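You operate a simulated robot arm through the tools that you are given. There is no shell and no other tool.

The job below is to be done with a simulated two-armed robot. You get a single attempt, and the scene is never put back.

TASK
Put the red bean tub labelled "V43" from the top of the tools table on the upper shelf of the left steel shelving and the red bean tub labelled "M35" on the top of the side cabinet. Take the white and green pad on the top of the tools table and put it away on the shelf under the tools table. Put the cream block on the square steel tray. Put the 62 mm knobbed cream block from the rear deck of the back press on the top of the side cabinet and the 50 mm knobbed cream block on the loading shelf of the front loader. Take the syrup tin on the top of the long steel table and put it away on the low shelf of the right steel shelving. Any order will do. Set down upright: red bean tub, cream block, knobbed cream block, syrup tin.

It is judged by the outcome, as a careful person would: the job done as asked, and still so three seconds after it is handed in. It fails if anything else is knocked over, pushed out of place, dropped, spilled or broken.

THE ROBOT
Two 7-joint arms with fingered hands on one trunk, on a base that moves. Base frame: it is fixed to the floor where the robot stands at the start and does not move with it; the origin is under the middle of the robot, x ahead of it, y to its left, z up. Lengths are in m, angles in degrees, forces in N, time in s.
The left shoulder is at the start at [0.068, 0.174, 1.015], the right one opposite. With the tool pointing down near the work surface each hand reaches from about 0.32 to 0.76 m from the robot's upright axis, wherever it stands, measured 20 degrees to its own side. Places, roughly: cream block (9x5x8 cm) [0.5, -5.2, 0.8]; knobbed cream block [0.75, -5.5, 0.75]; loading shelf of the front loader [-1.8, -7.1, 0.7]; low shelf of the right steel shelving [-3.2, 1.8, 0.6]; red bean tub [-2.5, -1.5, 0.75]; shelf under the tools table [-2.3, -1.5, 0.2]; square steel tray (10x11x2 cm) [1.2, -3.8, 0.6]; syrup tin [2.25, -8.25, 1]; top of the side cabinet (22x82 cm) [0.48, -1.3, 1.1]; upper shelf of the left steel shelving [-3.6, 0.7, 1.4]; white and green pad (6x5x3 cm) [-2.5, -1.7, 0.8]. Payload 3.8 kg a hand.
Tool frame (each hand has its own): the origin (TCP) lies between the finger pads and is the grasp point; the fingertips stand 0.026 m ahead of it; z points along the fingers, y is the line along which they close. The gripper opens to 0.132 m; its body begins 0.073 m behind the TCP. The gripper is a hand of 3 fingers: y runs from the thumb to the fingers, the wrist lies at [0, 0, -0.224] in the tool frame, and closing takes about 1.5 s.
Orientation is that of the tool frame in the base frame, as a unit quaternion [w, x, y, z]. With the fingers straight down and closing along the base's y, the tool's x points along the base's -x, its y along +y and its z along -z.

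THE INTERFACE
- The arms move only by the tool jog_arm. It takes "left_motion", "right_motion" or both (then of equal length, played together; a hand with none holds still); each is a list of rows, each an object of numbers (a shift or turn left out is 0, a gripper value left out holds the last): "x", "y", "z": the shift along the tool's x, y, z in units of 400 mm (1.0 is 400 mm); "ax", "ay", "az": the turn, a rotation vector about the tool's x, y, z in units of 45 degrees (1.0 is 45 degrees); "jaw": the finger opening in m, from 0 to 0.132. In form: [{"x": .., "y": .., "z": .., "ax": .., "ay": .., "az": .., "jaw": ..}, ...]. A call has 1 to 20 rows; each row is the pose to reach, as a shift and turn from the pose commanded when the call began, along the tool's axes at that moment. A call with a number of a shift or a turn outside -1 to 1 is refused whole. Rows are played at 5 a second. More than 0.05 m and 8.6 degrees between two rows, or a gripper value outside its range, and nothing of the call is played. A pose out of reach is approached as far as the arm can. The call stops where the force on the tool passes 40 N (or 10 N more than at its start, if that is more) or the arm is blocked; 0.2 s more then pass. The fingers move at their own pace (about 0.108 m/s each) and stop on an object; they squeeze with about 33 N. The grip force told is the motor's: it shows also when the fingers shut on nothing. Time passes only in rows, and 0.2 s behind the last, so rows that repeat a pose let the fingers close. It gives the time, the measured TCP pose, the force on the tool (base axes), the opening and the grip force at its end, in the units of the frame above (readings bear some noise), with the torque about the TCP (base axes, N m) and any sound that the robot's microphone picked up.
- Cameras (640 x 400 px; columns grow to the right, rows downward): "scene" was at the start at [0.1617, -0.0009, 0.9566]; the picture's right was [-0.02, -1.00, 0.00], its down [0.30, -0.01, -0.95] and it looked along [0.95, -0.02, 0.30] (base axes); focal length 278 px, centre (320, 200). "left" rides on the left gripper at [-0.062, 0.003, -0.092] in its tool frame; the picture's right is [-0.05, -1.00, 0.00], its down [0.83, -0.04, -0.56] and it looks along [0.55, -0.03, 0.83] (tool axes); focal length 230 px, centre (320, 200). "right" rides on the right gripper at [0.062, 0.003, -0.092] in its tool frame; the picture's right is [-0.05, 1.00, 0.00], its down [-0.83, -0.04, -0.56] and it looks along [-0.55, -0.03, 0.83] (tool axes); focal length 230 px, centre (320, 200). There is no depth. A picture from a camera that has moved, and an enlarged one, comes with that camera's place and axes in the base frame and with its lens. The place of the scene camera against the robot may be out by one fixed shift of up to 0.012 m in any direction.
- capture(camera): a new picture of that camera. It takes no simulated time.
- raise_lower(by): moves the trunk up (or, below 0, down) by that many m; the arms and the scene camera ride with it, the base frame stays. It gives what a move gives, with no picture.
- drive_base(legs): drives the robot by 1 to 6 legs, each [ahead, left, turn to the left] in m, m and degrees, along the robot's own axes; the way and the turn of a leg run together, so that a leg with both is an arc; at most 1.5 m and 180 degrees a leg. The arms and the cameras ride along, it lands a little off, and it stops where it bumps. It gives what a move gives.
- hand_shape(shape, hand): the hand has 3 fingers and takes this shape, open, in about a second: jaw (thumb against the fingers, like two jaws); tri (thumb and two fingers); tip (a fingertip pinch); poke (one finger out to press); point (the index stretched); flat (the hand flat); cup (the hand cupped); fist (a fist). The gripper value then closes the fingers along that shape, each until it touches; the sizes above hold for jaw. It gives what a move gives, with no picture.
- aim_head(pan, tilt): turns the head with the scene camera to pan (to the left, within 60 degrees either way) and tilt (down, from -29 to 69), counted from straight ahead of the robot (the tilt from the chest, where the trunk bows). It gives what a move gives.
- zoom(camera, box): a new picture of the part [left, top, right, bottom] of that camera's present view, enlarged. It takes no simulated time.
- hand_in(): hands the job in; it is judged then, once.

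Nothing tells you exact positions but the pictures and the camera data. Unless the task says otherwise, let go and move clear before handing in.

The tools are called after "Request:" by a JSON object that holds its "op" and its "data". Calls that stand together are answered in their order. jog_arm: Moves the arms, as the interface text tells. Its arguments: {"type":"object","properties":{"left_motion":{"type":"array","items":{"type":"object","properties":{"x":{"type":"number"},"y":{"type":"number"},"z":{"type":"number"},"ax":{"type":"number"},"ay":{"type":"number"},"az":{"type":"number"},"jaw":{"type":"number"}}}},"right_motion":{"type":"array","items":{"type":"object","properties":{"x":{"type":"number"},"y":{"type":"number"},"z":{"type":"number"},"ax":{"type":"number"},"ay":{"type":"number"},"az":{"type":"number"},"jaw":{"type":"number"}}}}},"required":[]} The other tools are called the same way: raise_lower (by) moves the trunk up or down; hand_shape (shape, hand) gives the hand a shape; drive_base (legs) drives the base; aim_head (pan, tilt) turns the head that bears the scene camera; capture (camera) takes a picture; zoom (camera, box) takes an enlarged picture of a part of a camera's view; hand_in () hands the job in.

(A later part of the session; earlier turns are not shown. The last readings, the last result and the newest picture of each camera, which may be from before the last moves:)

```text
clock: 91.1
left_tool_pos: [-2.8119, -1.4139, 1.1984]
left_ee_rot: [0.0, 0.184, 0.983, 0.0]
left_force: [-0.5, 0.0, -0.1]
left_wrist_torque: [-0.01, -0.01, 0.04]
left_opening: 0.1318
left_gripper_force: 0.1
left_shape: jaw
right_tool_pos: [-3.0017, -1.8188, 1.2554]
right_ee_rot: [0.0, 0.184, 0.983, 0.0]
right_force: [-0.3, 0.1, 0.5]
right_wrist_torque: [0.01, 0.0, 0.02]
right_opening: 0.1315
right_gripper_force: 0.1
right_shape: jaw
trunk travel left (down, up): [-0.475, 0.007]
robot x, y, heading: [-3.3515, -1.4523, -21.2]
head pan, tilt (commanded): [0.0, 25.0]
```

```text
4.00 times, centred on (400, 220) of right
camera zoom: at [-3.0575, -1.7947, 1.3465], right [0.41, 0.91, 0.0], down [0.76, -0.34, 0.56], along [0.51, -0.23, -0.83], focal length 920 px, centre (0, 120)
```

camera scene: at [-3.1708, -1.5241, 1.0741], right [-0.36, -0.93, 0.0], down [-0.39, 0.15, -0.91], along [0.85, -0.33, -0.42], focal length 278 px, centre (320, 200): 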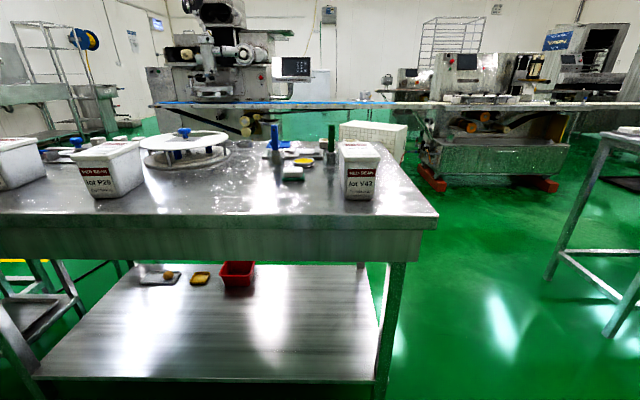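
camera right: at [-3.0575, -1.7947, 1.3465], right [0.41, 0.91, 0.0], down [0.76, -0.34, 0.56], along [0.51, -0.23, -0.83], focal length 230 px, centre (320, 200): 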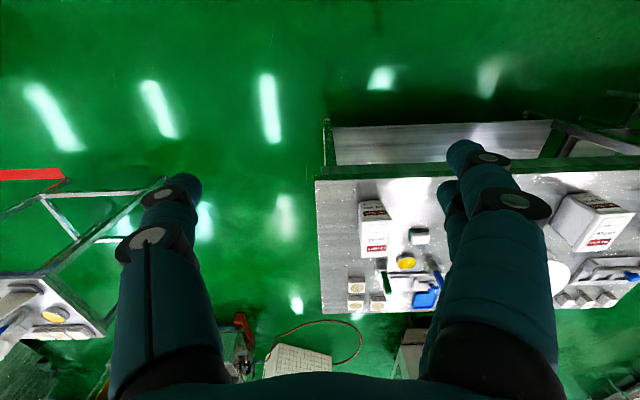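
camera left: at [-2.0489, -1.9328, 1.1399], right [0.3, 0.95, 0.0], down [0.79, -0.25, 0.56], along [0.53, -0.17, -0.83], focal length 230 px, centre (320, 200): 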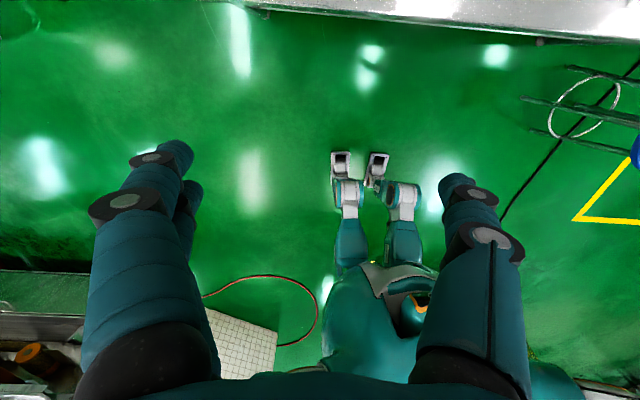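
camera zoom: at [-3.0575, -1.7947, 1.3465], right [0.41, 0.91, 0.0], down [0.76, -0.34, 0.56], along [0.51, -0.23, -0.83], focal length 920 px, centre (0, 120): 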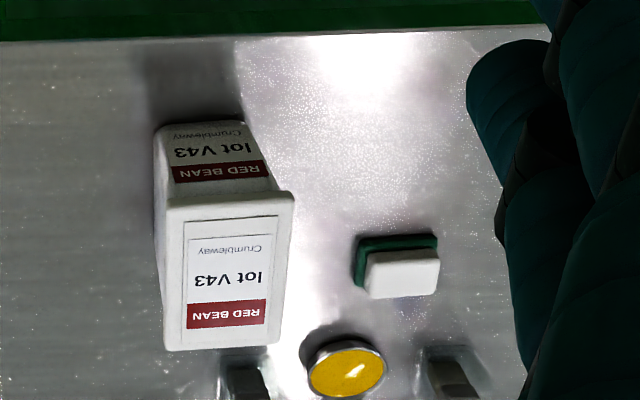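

The table top is at about z 0.80, V43's lid centre at about (-2.615,-1.833) with lid top 0.907, and the pad around (-2.48,-1.72). I move closer and a bit right so the left hand can take the pad first.

Request:
{"op": "drive_base", "data": {"legs": [[0.22, -0.13, 0]]}}

Request:
{"op": "aim_head", "data": {"pan": 0, "tilt": 35}}

Request:
{"op": "capture", "data": {"camera": "scene"}}

Request:
{"op": "capture", "data": {"camera": "left"}}

Request:
{"op": "capture", "data": {"camera": "right"}}

```text
clock: 92.9
left_tool_pos: [-2.6583, -1.6069, 1.2004]
left_ee_rot: [0.001, 0.183, 0.983, -0.001]
left_force: [0.3, -0.2, -0.2]
left_wrist_torque: [0.0, -0.02, 0.01]
left_opening: 0.1318
left_gripper_force: 0.0
left_shape: jaw
right_tool_pos: [-2.8484, -2.0129, 1.2545]
right_ee_rot: [0.002, 0.183, 0.983, -0.001]
right_force: [0.3, 0.0, 0.4]
right_wrist_torque: [0.0, 0.02, 0.01]
right_opening: 0.1318
right_gripper_force: 0.1
right_shape: jaw
trunk travel left (down, up): [-0.475, 0.007]
robot x, y, heading: [-3.1994, -1.648, -21.0]
head pan, tilt (commanded): [0.0, 25.0]
```

```text
clock: 93.7
left_tool_pos: [-2.6569, -1.6071, 1.1981]
left_ee_rot: [0.0, 0.182, 0.983, 0.0]
left_force: [-0.8, 0.0, 0.9]
left_wrist_torque: [-0.02, 0.01, 0.03]
left_opening: 0.1319
left_gripper_force: 0.0
left_shape: jaw
right_tool_pos: [-2.848, -2.0125, 1.2538]
right_ee_rot: [0.0, 0.184, 0.983, 0.0]
right_force: [0.3, -0.1, -0.1]
right_wrist_torque: [-0.01, -0.01, -0.03]
right_opening: 0.1318
right_gripper_force: 0.1
right_shape: jaw
trunk travel left (down, up): [-0.475, 0.007]
robot x, y, heading: [-3.2006, -1.643, -21.3]
head pan, tilt (commanded): [0.0, 35.0]
```

```text
taken
camera scene: at [-3.0207, -1.7155, 1.0583], right [-0.36, -0.93, 0.0], down [-0.53, 0.21, -0.82], along [0.76, -0.3, -0.57], focal length 278 px, centre (320, 200)
```

scene: 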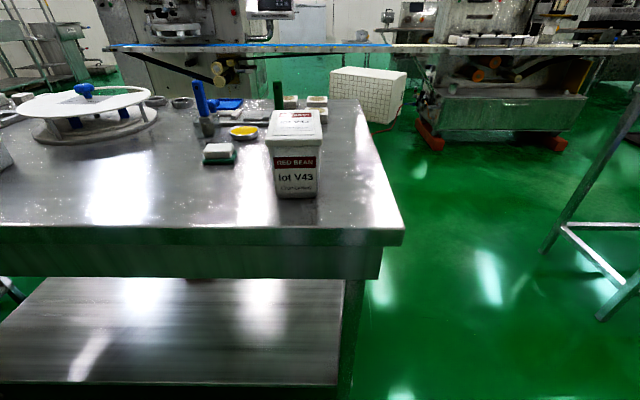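

```text
taken
camera left: at [-2.5995, -1.627, 1.2899], right [-0.31, -0.95, 0.0], down [-0.79, 0.26, 0.56], along [-0.53, 0.17, -0.83], focal length 230 px, centre (320, 200)
```

left: 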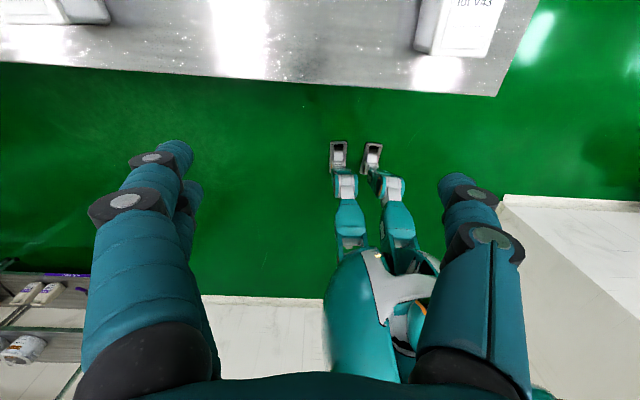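

```text
taken
camera right: at [-2.904, -1.9877, 1.3465], right [0.41, 0.91, 0.0], down [0.76, -0.34, 0.56], along [0.51, -0.23, -0.83], focal length 230 px, centre (320, 200)
```

right: 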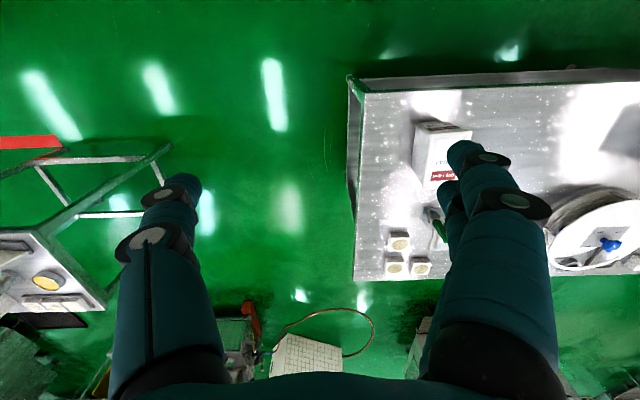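

Request:
{"op": "zoom", "data": {"camera": "scene", "box": [160, 80, 340, 200]}}

```text
3.33 times, centred on (250, 140) of scene
camera zoom: at [-3.0207, -1.7155, 1.0583], right [-0.36, -0.93, 0.0], down [-0.53, 0.21, -0.82], along [0.76, -0.3, -0.57], focal length 926 px, centre (553, 400)
```

zoom: 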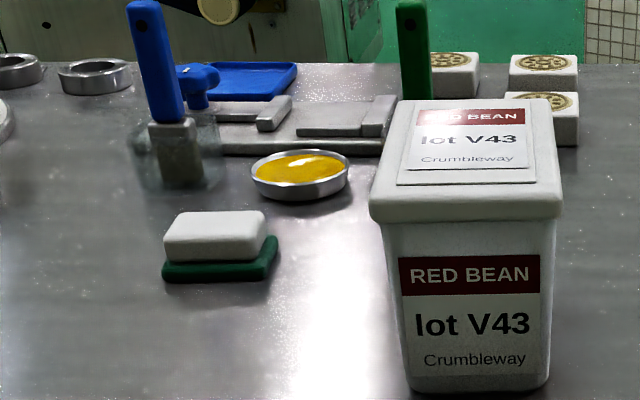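

The pad's centre is at about (-2.478,-1.716). I move the left hand above it and check with its camera.

Request:
{"op": "jog_arm", "data": {"left_motion": [{"x": -0.086, "y": -0.015, "jaw": 0.105}, {"x": -0.172, "y": -0.03}, {"x": -0.258, "y": -0.045}, {"x": -0.344, "y": -0.06}, {"x": -0.43, "y": -0.076}, {"x": -0.516, "y": -0.0915}, {"x": -0.516, "y": -0.0915, "z": 0.1}, {"x": -0.516, "y": -0.0915, "z": 0.2}, {"x": -0.516, "y": -0.0915, "z": 0.3}, {"x": -0.516, "y": -0.0915, "z": 0.4}, {"x": -0.516, "y": -0.0915, "z": 0.5}, {"x": -0.516, "y": -0.0915, "z": 0.6}, {"x": -0.516, "y": -0.0915, "z": 0.6}]}}

Request:
{"op": "capture", "data": {"camera": "left"}}

Request:
{"op": "capture", "data": {"camera": "scene"}}

```text
clock: 96.5
left_tool_pos: [-2.52, -1.6981, 0.969]
left_ee_rot: [0.001, 0.183, 0.983, 0.0]
left_force: [0.2, -0.3, 0.3]
left_wrist_torque: [-0.01, 0.01, 0.0]
left_opening: 0.1051
left_gripper_force: 0.1
left_shape: jaw
left hand out of reach, approached as far as the arm can: row 4, 5, 6, 7, 8, 9, 10, 11, 12, 13
right_tool_pos: [-2.8492, -2.0124, 1.2552]
right_ee_rot: [0.001, 0.183, 0.983, -0.001]
right_force: [0.7, 0.4, -0.7]
right_wrist_torque: [0.0, 0.04, 0.0]
right_opening: 0.132
right_gripper_force: 0.2
right_shape: jaw
trunk travel left (down, up): [-0.475, 0.007]
robot x, y, heading: [-3.1984, -1.6464, -21.5]
head pan, tilt (commanded): [0.0, 35.0]
```

```text
taken
camera left: at [-2.4626, -1.718, 1.0612], right [-0.31, -0.95, 0.0], down [-0.79, 0.26, 0.55], along [-0.53, 0.17, -0.83], focal length 230 px, centre (320, 200)
```

left: 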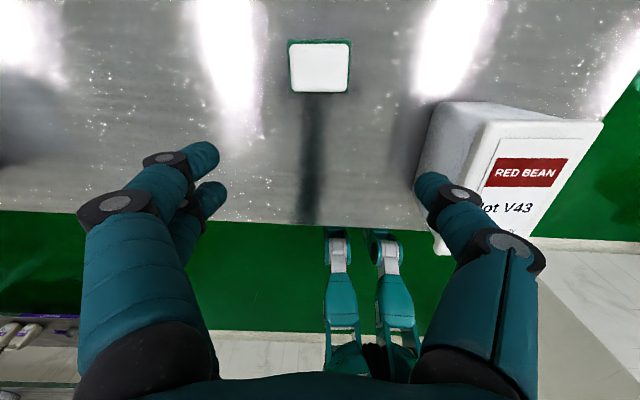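

```text
taken
camera scene: at [-3.021, -1.7155, 1.0584], right [-0.36, -0.93, 0.0], down [-0.53, 0.21, -0.82], along [0.76, -0.3, -0.57], focal length 278 px, centre (320, 200)
```

scene: 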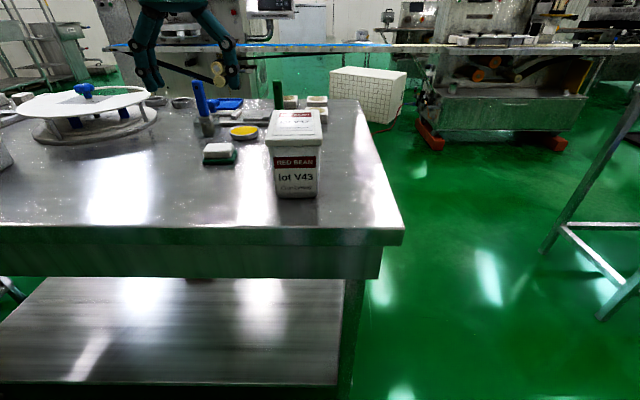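

The reach fell short by about 5 cm, so I lift the hand and drive a little closer to the table.

Request:
{"op": "jog_arm", "data": {"left_motion": [{"z": -0.1}, {"z": -0.2}, {"z": -0.3}, {"z": -0.4}, {"z": -0.4}]}}

Request:
{"op": "drive_base", "data": {"legs": [[0.12, 0.0, 0]]}}

Request:
{"op": "capture", "data": {"camera": "left"}}

```text
clock: 97.7
left_tool_pos: [-2.5359, -1.6909, 1.1235]
left_ee_rot: [0.0, 0.183, 0.983, 0.0]
left_force: [-0.2, 0.0, 0.0]
left_wrist_torque: [0.0, 0.0, -0.01]
left_opening: 0.105
left_gripper_force: 0.1
left_shape: jaw
left hand out of reach, approached as far as the arm can: row 2, 3, 4, 5
right_tool_pos: [-2.8493, -2.0131, 1.2556]
right_ee_rot: [-0.001, 0.183, 0.983, 0.0]
right_force: [-0.6, 0.1, 0.6]
right_wrist_torque: [0.0, -0.02, -0.01]
right_opening: 0.1317
right_gripper_force: 0.1
right_shape: jaw
trunk travel left (down, up): [-0.475, 0.007]
robot x, y, heading: [-3.1972, -1.6452, -21.4]
head pan, tilt (commanded): [0.0, 35.0]
```

```text
clock: 98.9
left_tool_pos: [-2.4277, -1.7346, 1.1263]
left_ee_rot: [0.001, 0.185, 0.983, 0.0]
left_force: [0.2, -0.3, -0.3]
left_wrist_torque: [-0.02, -0.02, 0.02]
left_opening: 0.1052
left_gripper_force: 0.1
left_shape: jaw
right_tool_pos: [-2.7405, -2.055, 1.2552]
right_ee_rot: [0.001, 0.184, 0.983, 0.0]
right_force: [-0.3, -0.6, 0.9]
right_wrist_torque: [-0.01, -0.02, -0.02]
right_opening: 0.1317
right_gripper_force: 0.1
right_shape: jaw
trunk travel left (down, up): [-0.475, 0.007]
robot x, y, heading: [-3.0912, -1.686, -21.4]
head pan, tilt (commanded): [0.0, 35.0]
```

```text
taken
camera left: at [-2.3704, -1.7541, 1.2166], right [-0.31, -0.95, 0.0], down [-0.79, 0.26, 0.55], along [-0.53, 0.17, -0.83], focal length 230 px, centre (320, 200)
```

left: 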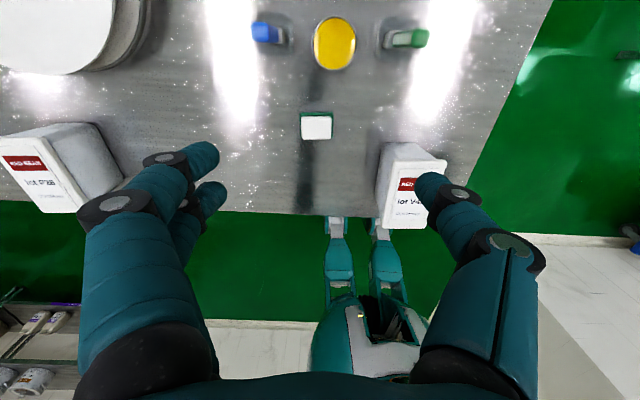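

The pad centre measures (-2.476,-1.714); I bring the hand back 5 cm and down above it.

Request:
{"op": "jog_arm", "data": {"left_motion": [{"x": 0.066, "z": 0.0}, {"x": 0.133, "z": 0.05}, {"x": 0.133, "z": 0.15}, {"x": 0.133, "z": 0.25}, {"x": 0.133, "z": 0.35}, {"x": 0.133, "z": 0.45}, {"x": 0.133, "z": 0.5}, {"x": 0.133, "z": 0.5}]}}

Request:
{"op": "capture", "data": {"camera": "left"}}

```text
clock: 100.7
left_tool_pos: [-2.4809, -1.7136, 0.9246]
left_ee_rot: [0.001, 0.184, 0.983, -0.001]
left_force: [-0.8, -0.2, 0.3]
left_wrist_torque: [0.02, 0.06, -0.01]
left_opening: 0.1053
left_gripper_force: 0.0
left_shape: jaw
right_tool_pos: [-2.7402, -2.056, 1.2557]
right_ee_rot: [0.001, 0.185, 0.983, 0.0]
right_force: [0.7, -0.2, 0.3]
right_wrist_torque: [-0.03, 0.0, -0.02]
right_opening: 0.1319
right_gripper_force: 0.0
right_shape: jaw
trunk travel left (down, up): [-0.475, 0.007]
robot x, y, heading: [-3.0881, -1.6877, -21.1]
head pan, tilt (commanded): [0.0, 35.0]
```

```text
taken
camera left: at [-2.4229, -1.734, 1.0156], right [-0.31, -0.95, 0.0], down [-0.79, 0.26, 0.55], along [-0.53, 0.17, -0.83], focal length 230 px, centre (320, 200)
```

left: 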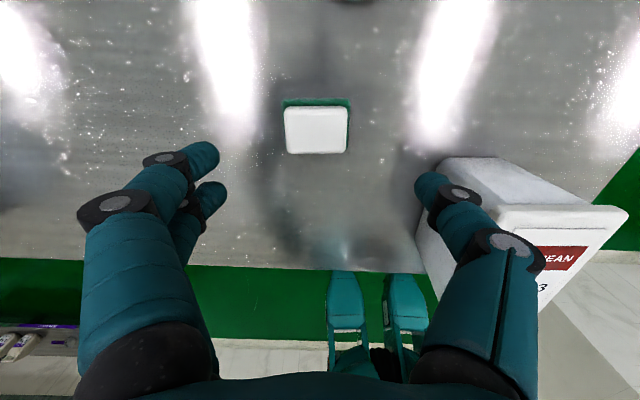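

The pad is centred below the hand. I descend and close on it.

Request:
{"op": "jog_arm", "data": {"left_motion": [{"z": 0.06, "jaw": 0.095}, {"z": 0.12}, {"z": 0.17}, {"z": 0.21}, {"z": 0.239}, {"z": 0.239}]}}

Request:
{"op": "capture", "data": {"camera": "left"}}

```text
clock: 102.1
left_tool_pos: [-2.4777, -1.7146, 0.8279]
left_ee_rot: [0.001, 0.185, 0.983, -0.001]
left_force: [0.2, 0.9, -0.2]
left_wrist_torque: [-0.02, 0.01, -0.03]
left_opening: 0.0956
left_gripper_force: 0.1
left_shape: jaw
right_tool_pos: [-2.7397, -2.0556, 1.254]
right_ee_rot: [0.001, 0.184, 0.983, 0.0]
right_force: [0.3, 0.5, 0.4]
right_wrist_torque: [0.01, -0.01, 0.01]
right_opening: 0.1318
right_gripper_force: 0.0
right_shape: jaw
trunk travel left (down, up): [-0.475, 0.007]
robot x, y, heading: [-3.0881, -1.6864, -21.5]
head pan, tilt (commanded): [0.0, 35.0]
```

```text
taken
camera left: at [-2.4197, -1.7344, 0.9194], right [-0.31, -0.95, 0.0], down [-0.79, 0.26, 0.55], along [-0.53, 0.17, -0.83], focal length 230 px, centre (320, 200)
```

left: 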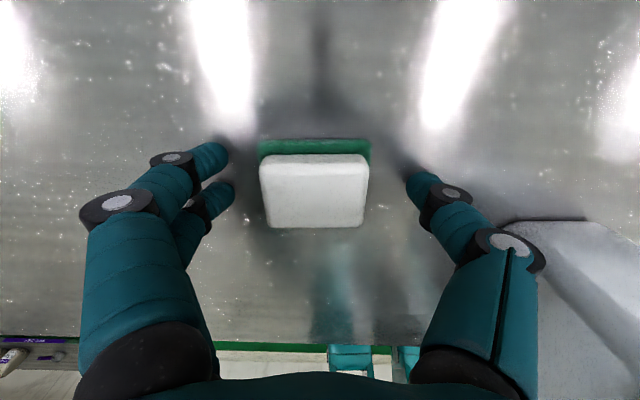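

Request:
{"op": "jog_arm", "data": {"left_motion": [{"jaw": 0.06}, {"jaw": 0.03}, {"jaw": 0.03}, {"jaw": 0.03}, {"jaw": 0.03}, {"jaw": 0.03}, {"jaw": 0.03}, {"jaw": 0.03}]}}

Request:
{"op": "capture", "data": {"camera": "left"}}

```text
clock: 103.9
left_tool_pos: [-2.4776, -1.715, 0.827]
left_ee_rot: [0.0, 0.185, 0.983, -0.001]
left_force: [0.1, -0.2, 0.2]
left_wrist_torque: [0.0, 0.05, -0.02]
left_opening: 0.0529
left_gripper_force: 33.4
left_shape: jaw
right_tool_pos: [-2.7404, -2.0547, 1.2554]
right_ee_rot: [0.002, 0.183, 0.983, 0.0]
right_force: [0.0, -0.9, -0.4]
right_wrist_torque: [-0.01, -0.02, 0.02]
right_opening: 0.1318
right_gripper_force: 0.0
right_shape: jaw
trunk travel left (down, up): [-0.475, 0.007]
robot x, y, heading: [-3.0886, -1.69, -21.3]
head pan, tilt (commanded): [0.0, 35.0]
```

```text
taken
camera left: at [-2.4196, -1.7343, 0.9197], right [-0.31, -0.95, 0.0], down [-0.79, 0.26, 0.55], along [-0.53, 0.17, -0.83], focal length 230 px, centre (320, 200)
```

left: 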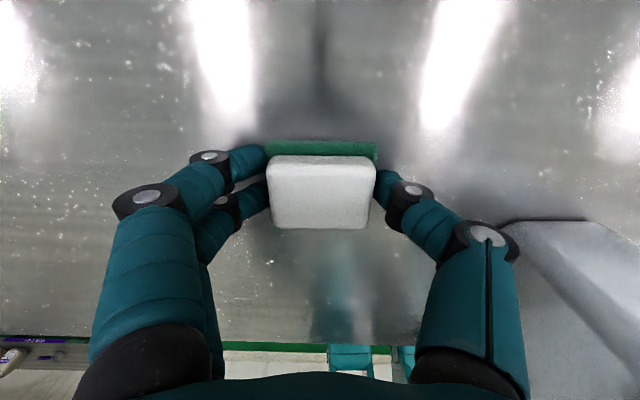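

The pad is gripped. I lift it and look.

Request:
{"op": "jog_arm", "data": {"left_motion": [{"z": -0.05}, {"z": -0.15}, {"z": -0.25}, {"z": -0.35}, {"z": -0.45}, {"z": -0.55}, {"z": -0.6}, {"z": -0.6}]}}

Request:
{"op": "capture", "data": {"camera": "left"}}

```text
clock: 105.7
left_tool_pos: [-2.4755, -1.7132, 1.0694]
left_ee_rot: [-0.001, 0.185, 0.983, -0.001]
left_force: [0.8, -0.3, -0.3]
left_wrist_torque: [-0.02, 0.0, 0.01]
left_opening: 0.053
left_gripper_force: 33.2
left_shape: jaw
right_tool_pos: [-2.741, -2.056, 1.2543]
right_ee_rot: [0.001, 0.183, 0.983, 0.0]
right_force: [-0.5, -0.5, 0.8]
right_wrist_torque: [0.03, 0.01, 0.02]
right_opening: 0.1319
right_gripper_force: 0.1
right_shape: jaw
trunk travel left (down, up): [-0.475, 0.007]
robot x, y, heading: [-3.0865, -1.6894, -21.3]
head pan, tilt (commanded): [0.0, 35.0]
```

```text
taken
camera left: at [-2.4181, -1.7331, 1.1612], right [-0.31, -0.95, 0.0], down [-0.79, 0.26, 0.55], along [-0.53, 0.17, -0.83], focal length 230 px, centre (320, 200)
```

left: 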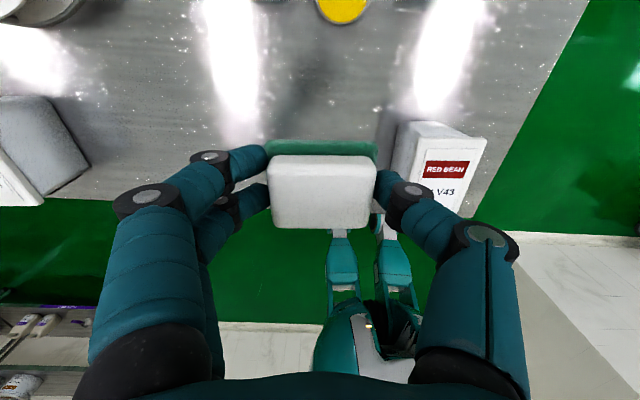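

The pad is held. I back away from the table, then lower the trunk to look at the shelf underneath.

Request:
{"op": "drive_base", "data": {"legs": [[-0.6, 0, 0]]}}

Request:
{"op": "raise_lower", "data": {"by": -0.46}}

Request:
{"op": "aim_head", "data": {"pan": 0, "tilt": 15}}

Request:
{"op": "capture", "data": {"camera": "scene"}}

Request:
{"op": "capture", "data": {"camera": "left"}}

```text
clock: 109.1
left_tool_pos: [-3.0424, -1.4926, 1.0688]
left_ee_rot: [-0.001, 0.184, 0.983, -0.001]
left_force: [-0.6, 0.6, 0.1]
left_wrist_torque: [-0.01, -0.01, 0.0]
left_opening: 0.053
left_gripper_force: 33.0
left_shape: jaw
right_tool_pos: [-3.3058, -1.8345, 1.2541]
right_ee_rot: [0.0, 0.184, 0.983, 0.0]
right_force: [0.2, 0.4, 0.9]
right_wrist_torque: [-0.01, 0.01, 0.02]
right_opening: 0.1318
right_gripper_force: 0.2
right_shape: jaw
trunk travel left (down, up): [-0.475, 0.007]
robot x, y, heading: [-3.654, -1.4726, -21.2]
head pan, tilt (commanded): [0.0, 35.0]
```

```text
refused: -0.46 is not a number from -0.4 to 0.4
```

```text
clock: 110.0
left_tool_pos: [-3.0425, -1.4928, 1.0688]
left_ee_rot: [0.0, 0.185, 0.983, -0.001]
left_force: [-0.2, -0.7, -0.9]
left_wrist_torque: [-0.01, 0.0, -0.03]
left_opening: 0.0529
left_gripper_force: 32.6
left_shape: jaw
right_tool_pos: [-3.306, -1.8344, 1.2555]
right_ee_rot: [0.001, 0.184, 0.983, 0.0]
right_force: [-0.5, -1.2, -0.2]
right_wrist_torque: [0.01, -0.02, -0.02]
right_opening: 0.132
right_gripper_force: 0.0
right_shape: jaw
trunk travel left (down, up): [-0.475, 0.007]
robot x, y, heading: [-3.6575, -1.466, -21.3]
head pan, tilt (commanded): [0.0, 15.0]
```

```text
taken
camera scene: at [-3.473, -1.5395, 1.0902], right [-0.36, -0.93, 0.0], down [-0.24, 0.09, -0.97], along [0.9, -0.35, -0.26], focal length 278 px, centre (320, 200)
```

scene: 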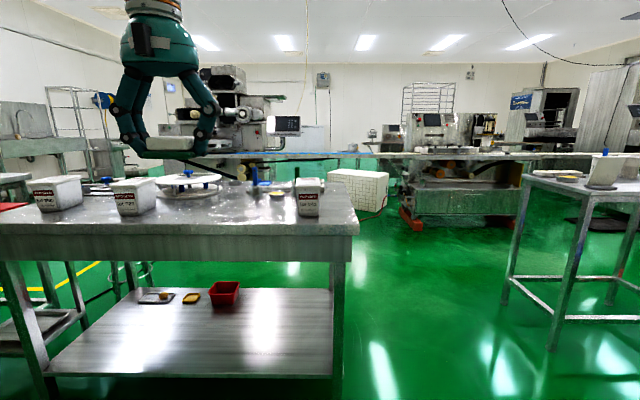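

```text
taken
camera left: at [-2.9841, -1.5126, 1.1609], right [-0.31, -0.95, 0.0], down [-0.79, 0.26, 0.55], along [-0.53, 0.17, -0.83], focal length 230 px, centre (320, 200)
```

left: 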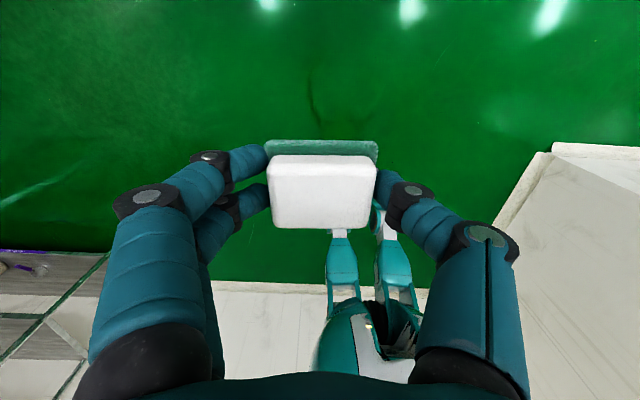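

The shelf top is at about z 0.26 and the apron bottom near 0.69. I lower the trunk in two steps.

Request:
{"op": "raise_lower", "data": {"by": -0.4}}

Request:
{"op": "raise_lower", "data": {"by": -0.06}}

Request:
{"op": "aim_head", "data": {"pan": 0, "tilt": 20}}

Request:
{"op": "capture", "data": {"camera": "scene"}}

```text
clock: 113.8
left_tool_pos: [-3.042, -1.4934, 0.6698]
left_ee_rot: [0.001, 0.184, 0.983, -0.001]
left_force: [-0.2, 0.1, -0.7]
left_wrist_torque: [0.0, 0.02, 0.02]
left_opening: 0.0531
left_gripper_force: 33.3
left_shape: jaw
right_tool_pos: [-3.2979, -1.838, 0.8472]
right_ee_rot: [-0.009, 0.184, 0.983, 0.002]
right_force: [-0.3, -0.2, 0.5]
right_wrist_torque: [0.05, 0.04, -0.01]
right_opening: 0.1321
right_gripper_force: 0.0
right_shape: jaw
trunk travel left (down, up): [-0.075, 0.407]
robot x, y, heading: [-3.6543, -1.4644, -21.5]
head pan, tilt (commanded): [0.0, 15.0]
```

```text
clock: 114.8
left_tool_pos: [-3.0423, -1.493, 0.6085]
left_ee_rot: [0.001, 0.184, 0.983, 0.0]
left_force: [-0.7, 0.4, -0.4]
left_wrist_torque: [0.0, 0.0, -0.01]
left_opening: 0.0531
left_gripper_force: 32.9
left_shape: jaw
right_tool_pos: [-3.2981, -1.8376, 0.7859]
right_ee_rot: [-0.01, 0.185, 0.983, 0.002]
right_force: [0.3, 0.2, 0.4]
right_wrist_torque: [0.01, -0.02, -0.05]
right_opening: 0.1319
right_gripper_force: 0.0
right_shape: jaw
trunk travel left (down, up): [-0.015, 0.467]
robot x, y, heading: [-3.6596, -1.4641, -21.3]
head pan, tilt (commanded): [0.0, 15.0]
```

```text
clock: 115.4
left_tool_pos: [-3.0424, -1.4949, 0.6083]
left_ee_rot: [-0.001, 0.184, 0.983, -0.001]
left_force: [0.4, 0.3, -0.2]
left_wrist_torque: [-0.02, 0.02, 0.0]
left_opening: 0.0529
left_gripper_force: 32.9
left_shape: jaw
right_tool_pos: [-3.2976, -1.8373, 0.7864]
right_ee_rot: [-0.009, 0.184, 0.983, 0.002]
right_force: [0.0, 0.3, 0.2]
right_wrist_torque: [0.02, 0.0, -0.02]
right_opening: 0.132
right_gripper_force: 0.0
right_shape: jaw
trunk travel left (down, up): [-0.015, 0.467]
robot x, y, heading: [-3.6539, -1.4623, -21.0]
head pan, tilt (commanded): [0.0, 20.0]
```

```text
taken
camera scene: at [-3.481, -1.5364, 0.5907], right [-0.36, -0.93, 0.0], down [-0.32, 0.12, -0.94], along [0.88, -0.34, -0.34], focal length 278 px, centre (320, 200)
```

scene: 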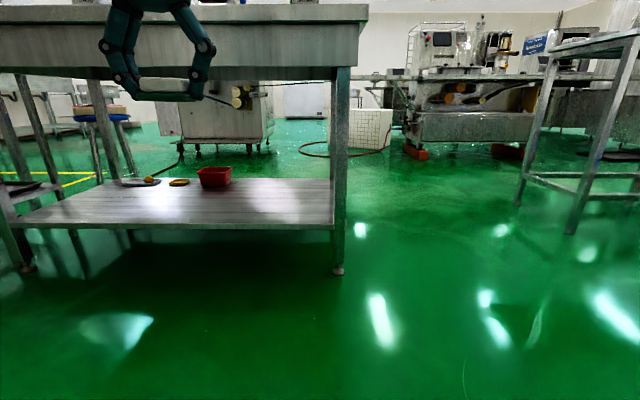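

I lower the hand with the pad to about z 0.38, then check the clearance before moving in under the table.

Request:
{"op": "jog_arm", "data": {"left_motion": [{"z": 0.1}, {"z": 0.2}, {"z": 0.3}, {"z": 0.4}, {"z": 0.5}, {"z": 0.57}, {"z": 0.57}]}}

Request:
{"op": "capture", "data": {"camera": "scene"}}

Request:
{"op": "capture", "data": {"camera": "left"}}

```text
clock: 117.0
left_tool_pos: [-3.0448, -1.4933, 0.3805]
left_ee_rot: [0.001, 0.185, 0.983, 0.0]
left_force: [0.2, 0.3, 0.0]
left_wrist_torque: [0.02, -0.01, -0.02]
left_opening: 0.0529
left_gripper_force: 32.9
left_shape: jaw
right_tool_pos: [-3.298, -1.8385, 0.7847]
right_ee_rot: [-0.009, 0.184, 0.983, 0.002]
right_force: [-0.7, 0.6, 0.3]
right_wrist_torque: [-0.03, -0.01, 0.03]
right_opening: 0.1316
right_gripper_force: 0.1
right_shape: jaw
trunk travel left (down, up): [-0.015, 0.467]
robot x, y, heading: [-3.6544, -1.4698, -21.5]
head pan, tilt (commanded): [0.0, 20.0]
```

```text
taken
camera scene: at [-3.481, -1.5364, 0.5906], right [-0.36, -0.93, 0.0], down [-0.32, 0.12, -0.94], along [0.88, -0.34, -0.34], focal length 278 px, centre (320, 200)
```

scene: 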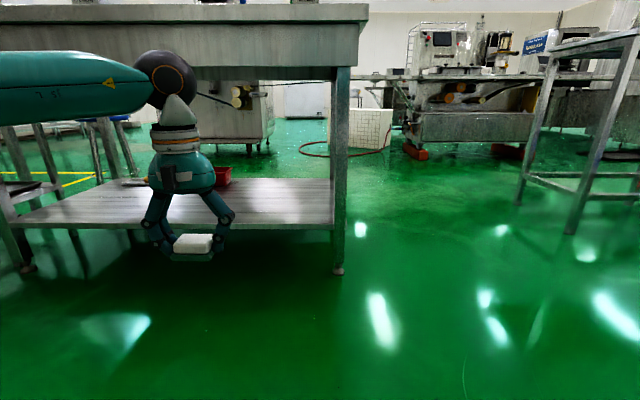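

```text
taken
camera left: at [-2.9868, -1.5126, 0.4729], right [-0.31, -0.95, 0.0], down [-0.79, 0.26, 0.55], along [-0.53, 0.17, -0.83], focal length 230 px, centre (320, 200)
```

left: 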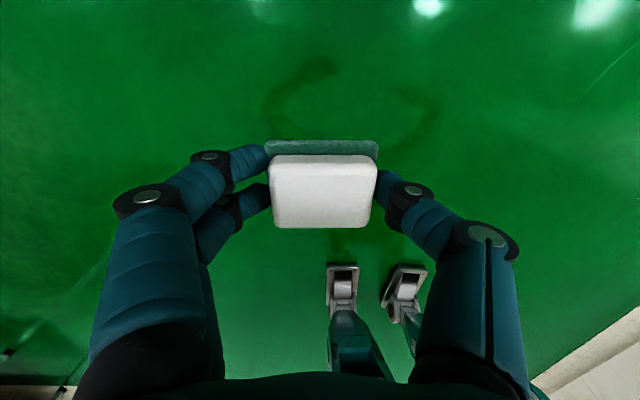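

I lower a further 5 cm so the forearm clears the apron, then drive in 0.43 m.

Request:
{"op": "jog_arm", "data": {"left_motion": [{"z": 0.06}, {"z": 0.12}, {"z": 0.12}]}}

Request:
{"op": "drive_base", "data": {"legs": [[0.3, 0, 0]]}}

Request:
{"op": "capture", "data": {"camera": "scene"}}

Request:
{"op": "capture", "data": {"camera": "left"}}

```text
clock: 117.8
left_tool_pos: [-3.0429, -1.492, 0.3326]
left_ee_rot: [-0.001, 0.184, 0.983, 0.0]
left_force: [-0.7, -0.5, 0.1]
left_wrist_torque: [0.01, 0.0, 0.0]
left_opening: 0.0526
left_gripper_force: 33.1
left_shape: jaw
right_tool_pos: [-3.2976, -1.8381, 0.786]
right_ee_rot: [-0.01, 0.184, 0.983, 0.001]
right_force: [-0.5, -0.4, -0.7]
right_wrist_torque: [0.02, -0.04, -0.01]
right_opening: 0.1319
right_gripper_force: 0.1
right_shape: jaw
trunk travel left (down, up): [-0.015, 0.467]
robot x, y, heading: [-3.6549, -1.4665, -21.1]
head pan, tilt (commanded): [0.0, 20.0]
```

```text
clock: 119.9
left_tool_pos: [-2.7532, -1.601, 0.3334]
left_ee_rot: [0.0, 0.181, 0.983, -0.001]
left_force: [-0.9, -0.2, 0.1]
left_wrist_torque: [-0.01, 0.0, -0.01]
left_opening: 0.0528
left_gripper_force: 33.2
left_shape: jaw
right_tool_pos: [-3.0056, -1.9477, 0.7865]
right_ee_rot: [-0.01, 0.18, 0.984, 0.002]
right_force: [0.2, -0.1, 0.2]
right_wrist_torque: [0.01, -0.01, 0.01]
right_opening: 0.1319
right_gripper_force: 0.0
right_shape: jaw
trunk travel left (down, up): [-0.015, 0.467]
robot x, y, heading: [-3.3657, -1.5758, -21.0]
head pan, tilt (commanded): [0.0, 20.0]
```

```text
taken
camera scene: at [-3.1908, -1.647, 0.5906], right [-0.36, -0.93, 0.0], down [-0.32, 0.12, -0.94], along [0.88, -0.34, -0.34], focal length 278 px, centre (320, 200)
```

scene: 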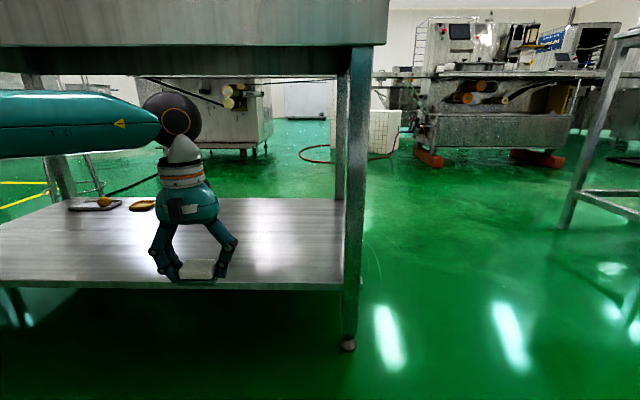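

```text
taken
camera left: at [-2.6952, -1.6197, 0.4254], right [-0.31, -0.95, 0.0], down [-0.79, 0.26, 0.55], along [-0.53, 0.17, -0.83], focal length 230 px, centre (320, 200)
```

left: 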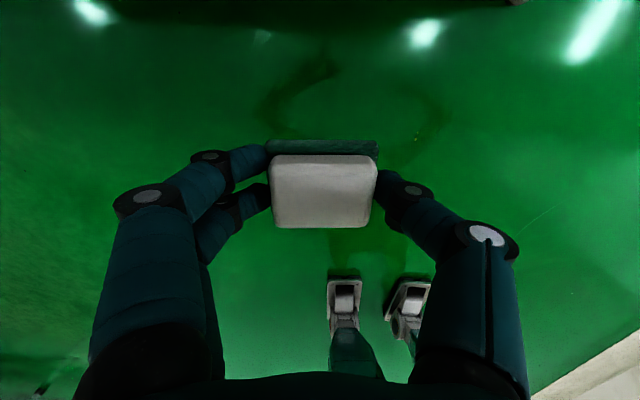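

Before going further I raise the right hand clear of the table corner, then move in another 0.16 m.

Request:
{"op": "jog_arm", "data": {"right_motion": [{"z": -0.1}, {"z": -0.2}, {"z": -0.3}, {"z": -0.4}, {"z": -0.4}]}}

Request:
{"op": "drive_base", "data": {"legs": [[0.16, 0, 0]]}}

Request:
{"op": "capture", "data": {"camera": "scene"}}

Request:
{"op": "capture", "data": {"camera": "left"}}

```text
clock: 121.1
left_tool_pos: [-2.7542, -1.601, 0.3333]
left_ee_rot: [-0.001, 0.182, 0.983, -0.001]
left_force: [0.9, -0.3, -0.2]
left_wrist_torque: [0.0, -0.01, 0.02]
left_opening: 0.0525
left_gripper_force: 33.0
left_shape: jaw
right_tool_pos: [-2.9905, -1.9169, 0.798]
right_ee_rot: [-0.01, 0.181, 0.983, 0.003]
right_force: [-0.8, -0.2, 0.3]
right_wrist_torque: [-0.01, -0.02, 0.04]
right_opening: 0.132
right_gripper_force: 0.0
right_shape: jaw
right hand out of reach, approached as far as the arm can: row 1, 2, 3, 4, 5
trunk travel left (down, up): [-0.015, 0.467]
robot x, y, heading: [-3.3698, -1.58, -20.9]
head pan, tilt (commanded): [0.0, 20.0]
```

```text
clock: 122.6
left_tool_pos: [-2.6025, -1.6563, 0.3342]
left_ee_rot: [0.0, 0.18, 0.984, -0.001]
left_force: [-0.6, -0.8, 0.2]
left_wrist_torque: [-0.02, -0.01, 0.01]
left_opening: 0.0526
left_gripper_force: 33.0
left_shape: jaw
right_tool_pos: [-2.8403, -1.9724, 0.798]
right_ee_rot: [-0.01, 0.18, 0.984, 0.002]
right_force: [-0.6, -0.2, 0.2]
right_wrist_torque: [0.02, -0.01, 0.01]
right_opening: 0.1318
right_gripper_force: 0.1
right_shape: jaw
trunk travel left (down, up): [-0.015, 0.467]
robot x, y, heading: [-3.2174, -1.6372, -20.9]
head pan, tilt (commanded): [0.0, 20.0]
```

```text
taken
camera scene: at [-3.0408, -1.7035, 0.5906], right [-0.35, -0.94, 0.0], down [-0.32, 0.12, -0.94], along [0.88, -0.33, -0.34], focal length 278 px, centre (320, 200)
```

scene: 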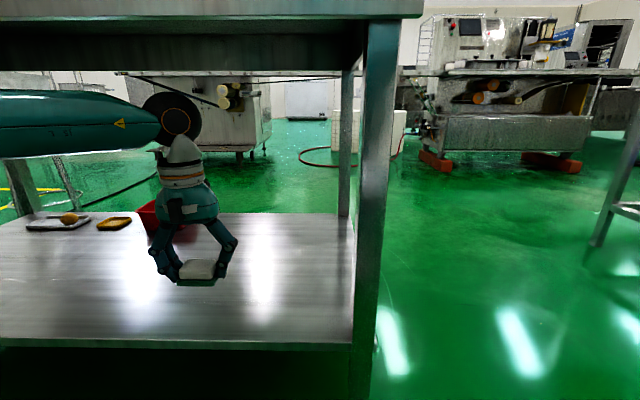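

```text
taken
camera left: at [-2.5453, -1.6748, 0.4254], right [-0.3, -0.95, 0.0], down [-0.79, 0.25, 0.55], along [-0.53, 0.17, -0.83], focal length 230 px, centre (320, 200)
```

left: 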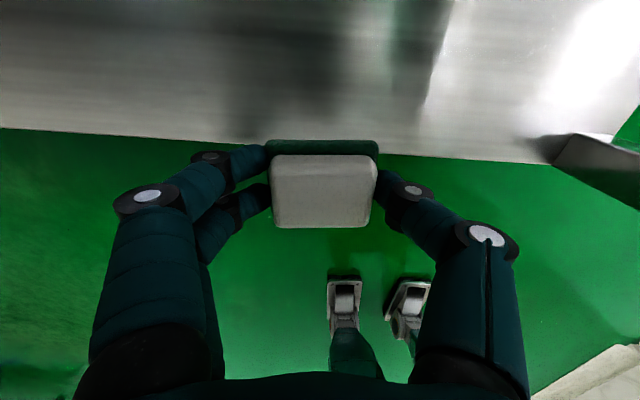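

The pad is right over the shelf's rear edge. I pull the right hand back from the table and extend the left hand 8 cm inward.

Request:
{"op": "jog_arm", "data": {"right_motion": [{"x": 0.05}, {"x": 0.1}, {"x": 0.15}, {"x": 0.2}, {"x": 0.25}, {"x": 0.25}], "left_motion": [{"x": -0.04}, {"x": -0.08}, {"x": -0.12}, {"x": -0.16}, {"x": -0.2}, {"x": -0.2}]}}

Request:
{"op": "capture", "data": {"camera": "left"}}

Request:
{"op": "capture", "data": {"camera": "scene"}}

```text
clock: 124.0
left_tool_pos: [-2.5278, -1.6845, 0.3331]
left_ee_rot: [0.0, 0.18, 0.984, 0.0]
left_force: [0.1, -0.3, 0.1]
left_wrist_torque: [0.0, -0.01, -0.03]
left_opening: 0.0528
left_gripper_force: 32.7
left_shape: jaw
right_tool_pos: [-2.9106, -1.9696, 0.7908]
right_ee_rot: [-0.009, 0.178, 0.984, 0.004]
right_force: [-0.6, -0.9, 0.2]
right_wrist_torque: [0.0, 0.03, -0.02]
right_opening: 0.1319
right_gripper_force: 0.0
right_shape: jaw
right hand out of reach, approached as far as the arm can: row 3, 4, 5, 6
trunk travel left (down, up): [-0.015, 0.467]
robot x, y, heading: [-3.2185, -1.6362, -20.7]
head pan, tilt (commanded): [0.0, 20.0]
```

```text
taken
camera left: at [-2.4708, -1.7035, 0.4245], right [-0.3, -0.95, 0.0], down [-0.79, 0.25, 0.55], along [-0.53, 0.17, -0.83], focal length 230 px, centre (320, 200)
```

left: 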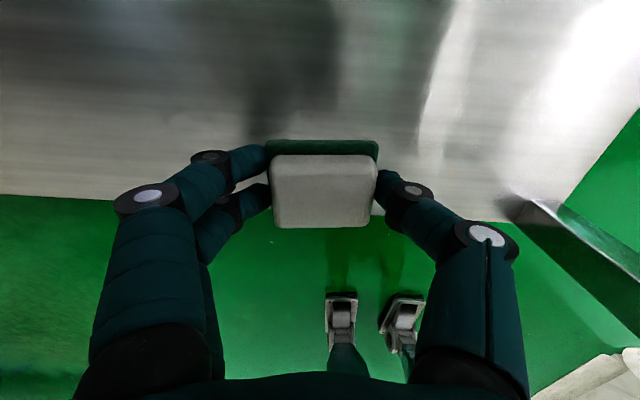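

```text
taken
camera scene: at [-3.0409, -1.7035, 0.5906], right [-0.35, -0.94, 0.0], down [-0.32, 0.12, -0.94], along [0.88, -0.33, -0.34], focal length 278 px, centre (320, 200)
```

scene: 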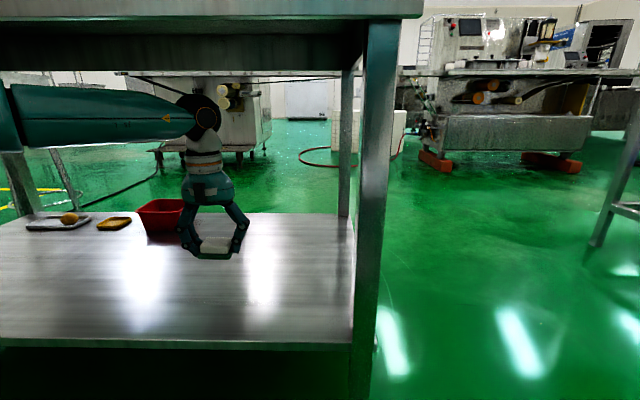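

The pad is well inside the edge; the shelf surface computes to about z 0.205. I lower slowly to touch.

Request:
{"op": "jog_arm", "data": {"left_motion": [{"z": 0.04}, {"z": 0.08}, {"z": 0.12}, {"z": 0.16}, {"z": 0.19}, {"z": 0.21}, {"z": 0.21}]}}

Request:
{"op": "zoom", "data": {"camera": "scene", "box": [140, 180, 300, 280]}}

```text
clock: 125.6
left_tool_pos: [-2.5285, -1.6834, 0.2477]
left_ee_rot: [0.0, 0.179, 0.984, 0.0]
left_force: [0.7, 0.3, 0.0]
left_wrist_torque: [-0.01, 0.01, 0.0]
left_opening: 0.046
left_gripper_force: 33.1
left_shape: jaw
right_tool_pos: [-2.9093, -1.9682, 0.7894]
right_ee_rot: [-0.01, 0.178, 0.984, 0.003]
right_force: [0.1, -0.4, 0.3]
right_wrist_torque: [0.01, -0.02, 0.01]
right_opening: 0.1317
right_gripper_force: 0.1
right_shape: jaw
trunk travel left (down, up): [-0.015, 0.467]
robot x, y, heading: [-3.2195, -1.6363, -20.7]
head pan, tilt (commanded): [0.0, 20.0]
```

```text
4.00 times, centred on (220, 230) of scene
camera zoom: at [-3.0409, -1.7035, 0.5906], right [-0.35, -0.94, 0.0], down [-0.32, 0.12, -0.94], along [0.88, -0.33, -0.34], focal length 1111 px, centre (720, 80)
```

zoom: 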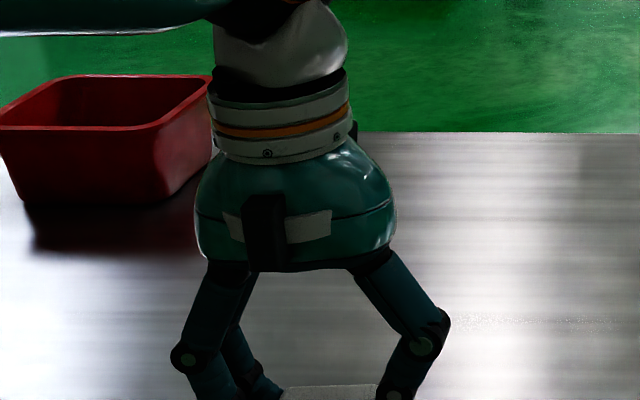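

Request:
{"op": "capture", "data": {"camera": "left"}}

Request:
{"op": "zoom", "data": {"camera": "scene", "box": [140, 220, 300, 320]}}

```text
taken
camera left: at [-2.4703, -1.703, 0.3406], right [-0.3, -0.95, 0.0], down [-0.79, 0.25, 0.55], along [-0.53, 0.17, -0.83], focal length 230 px, centre (320, 200)
```

left: 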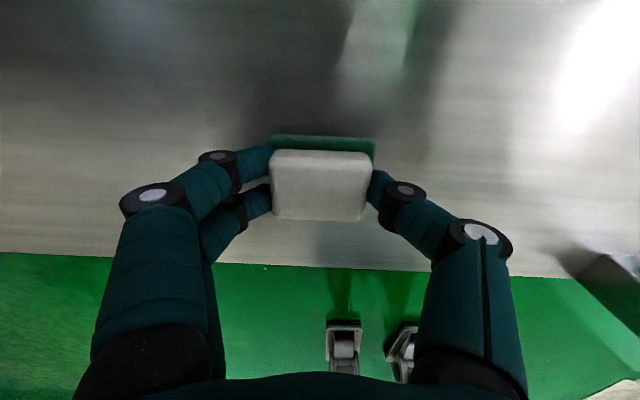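

```text
4.00 times, centred on (220, 270) of scene
camera zoom: at [-3.0409, -1.7035, 0.5906], right [-0.35, -0.94, 0.0], down [-0.32, 0.12, -0.94], along [0.88, -0.33, -0.34], focal length 1111 px, centre (720, -80)
```

zoom: 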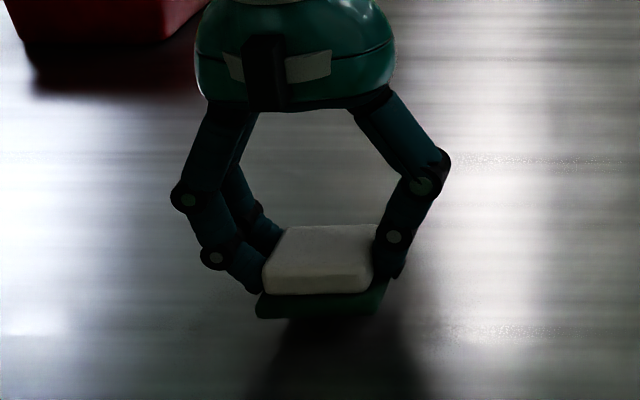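

Request:
{"op": "jog_arm", "data": {"left_motion": [{"z": 0.01}, {"z": 0.02}, {"z": 0.03}, {"z": 0.035}, {"z": 0.035}]}}

Request:
{"op": "zoom", "data": {"camera": "scene", "box": [140, 220, 300, 320]}}

```text
clock: 126.8
left_tool_pos: [-2.5284, -1.683, 0.2348]
left_ee_rot: [0.001, 0.18, 0.984, -0.001]
left_force: [-0.4, 1.1, 3.1]
left_wrist_torque: [0.11, 0.0, 0.0]
left_opening: 0.0461
left_gripper_force: 33.1
left_shape: jaw
right_tool_pos: [-2.9109, -1.9703, 0.7911]
right_ee_rot: [-0.01, 0.179, 0.984, 0.004]
right_force: [0.1, -0.3, 0.4]
right_wrist_torque: [0.03, -0.02, 0.0]
right_opening: 0.132
right_gripper_force: 0.0
right_shape: jaw
trunk travel left (down, up): [-0.015, 0.467]
robot x, y, heading: [-3.2199, -1.6347, -20.7]
head pan, tilt (commanded): [0.0, 20.0]
```

```text
4.00 times, centred on (220, 270) of scene
camera zoom: at [-3.041, -1.7034, 0.5907], right [-0.35, -0.94, 0.0], down [-0.32, 0.12, -0.94], along [0.88, -0.33, -0.34], focal length 1111 px, centre (720, -80)
```

zoom: 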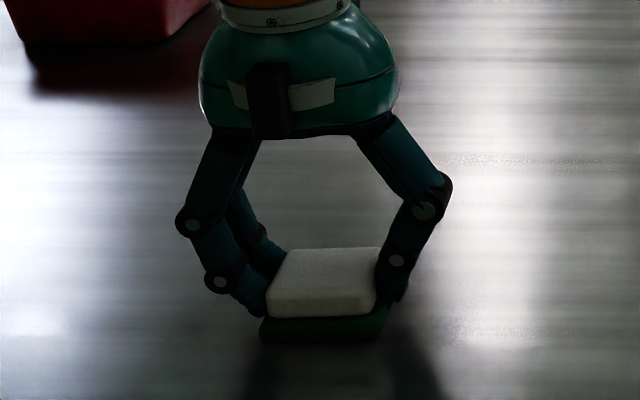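

The pad touches the shelf (3 N). I open the fingers and lift the hand.

Request:
{"op": "jog_arm", "data": {"left_motion": [{"jaw": 0.07}, {"jaw": 0.1}, {"jaw": 0.1}, {"jaw": 0.1}, {"jaw": 0.1}, {"z": -0.05}, {"z": -0.12}, {"z": -0.2}, {"z": -0.25}, {"z": -0.25}]}}

Request:
{"op": "capture", "data": {"camera": "scene"}}

Request:
{"op": "capture", "data": {"camera": "left"}}

```text
clock: 129.0
left_tool_pos: [-2.5263, -1.6834, 0.3356]
left_ee_rot: [0.0, 0.179, 0.984, 0.0]
left_force: [0.4, 0.1, -0.4]
left_wrist_torque: [0.01, 0.0, 0.02]
left_opening: 0.0995
left_gripper_force: 0.0
left_shape: jaw
right_tool_pos: [-2.9097, -1.9712, 0.7915]
right_ee_rot: [-0.009, 0.178, 0.984, 0.003]
right_force: [0.9, 0.0, -0.3]
right_wrist_torque: [0.02, 0.01, 0.01]
right_opening: 0.1317
right_gripper_force: 0.1
right_shape: jaw
trunk travel left (down, up): [-0.015, 0.467]
robot x, y, heading: [-3.2158, -1.6342, -20.5]
head pan, tilt (commanded): [0.0, 20.0]
```

```text
taken
camera scene: at [-3.0409, -1.7034, 0.5906], right [-0.35, -0.94, 0.0], down [-0.32, 0.12, -0.94], along [0.88, -0.33, -0.34], focal length 278 px, centre (320, 200)
```

scene: 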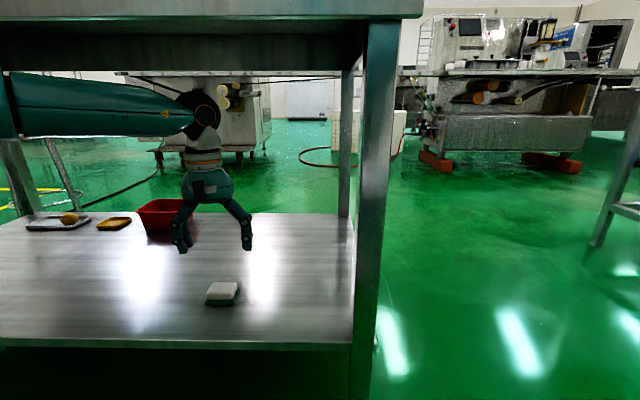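

```text
taken
camera left: at [-2.4687, -1.7029, 0.428], right [-0.3, -0.95, 0.0], down [-0.79, 0.25, 0.55], along [-0.53, 0.17, -0.83], focal length 230 px, centre (320, 200)
```

left: 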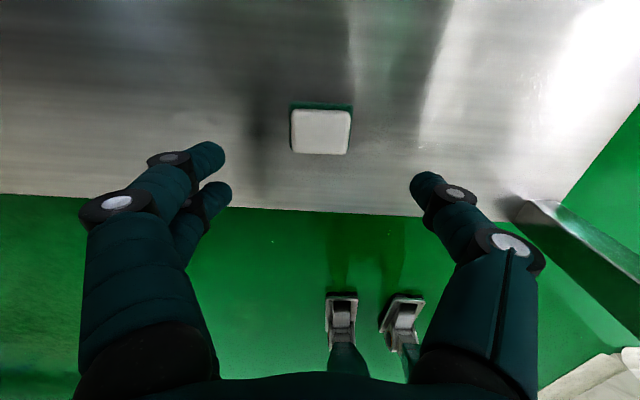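

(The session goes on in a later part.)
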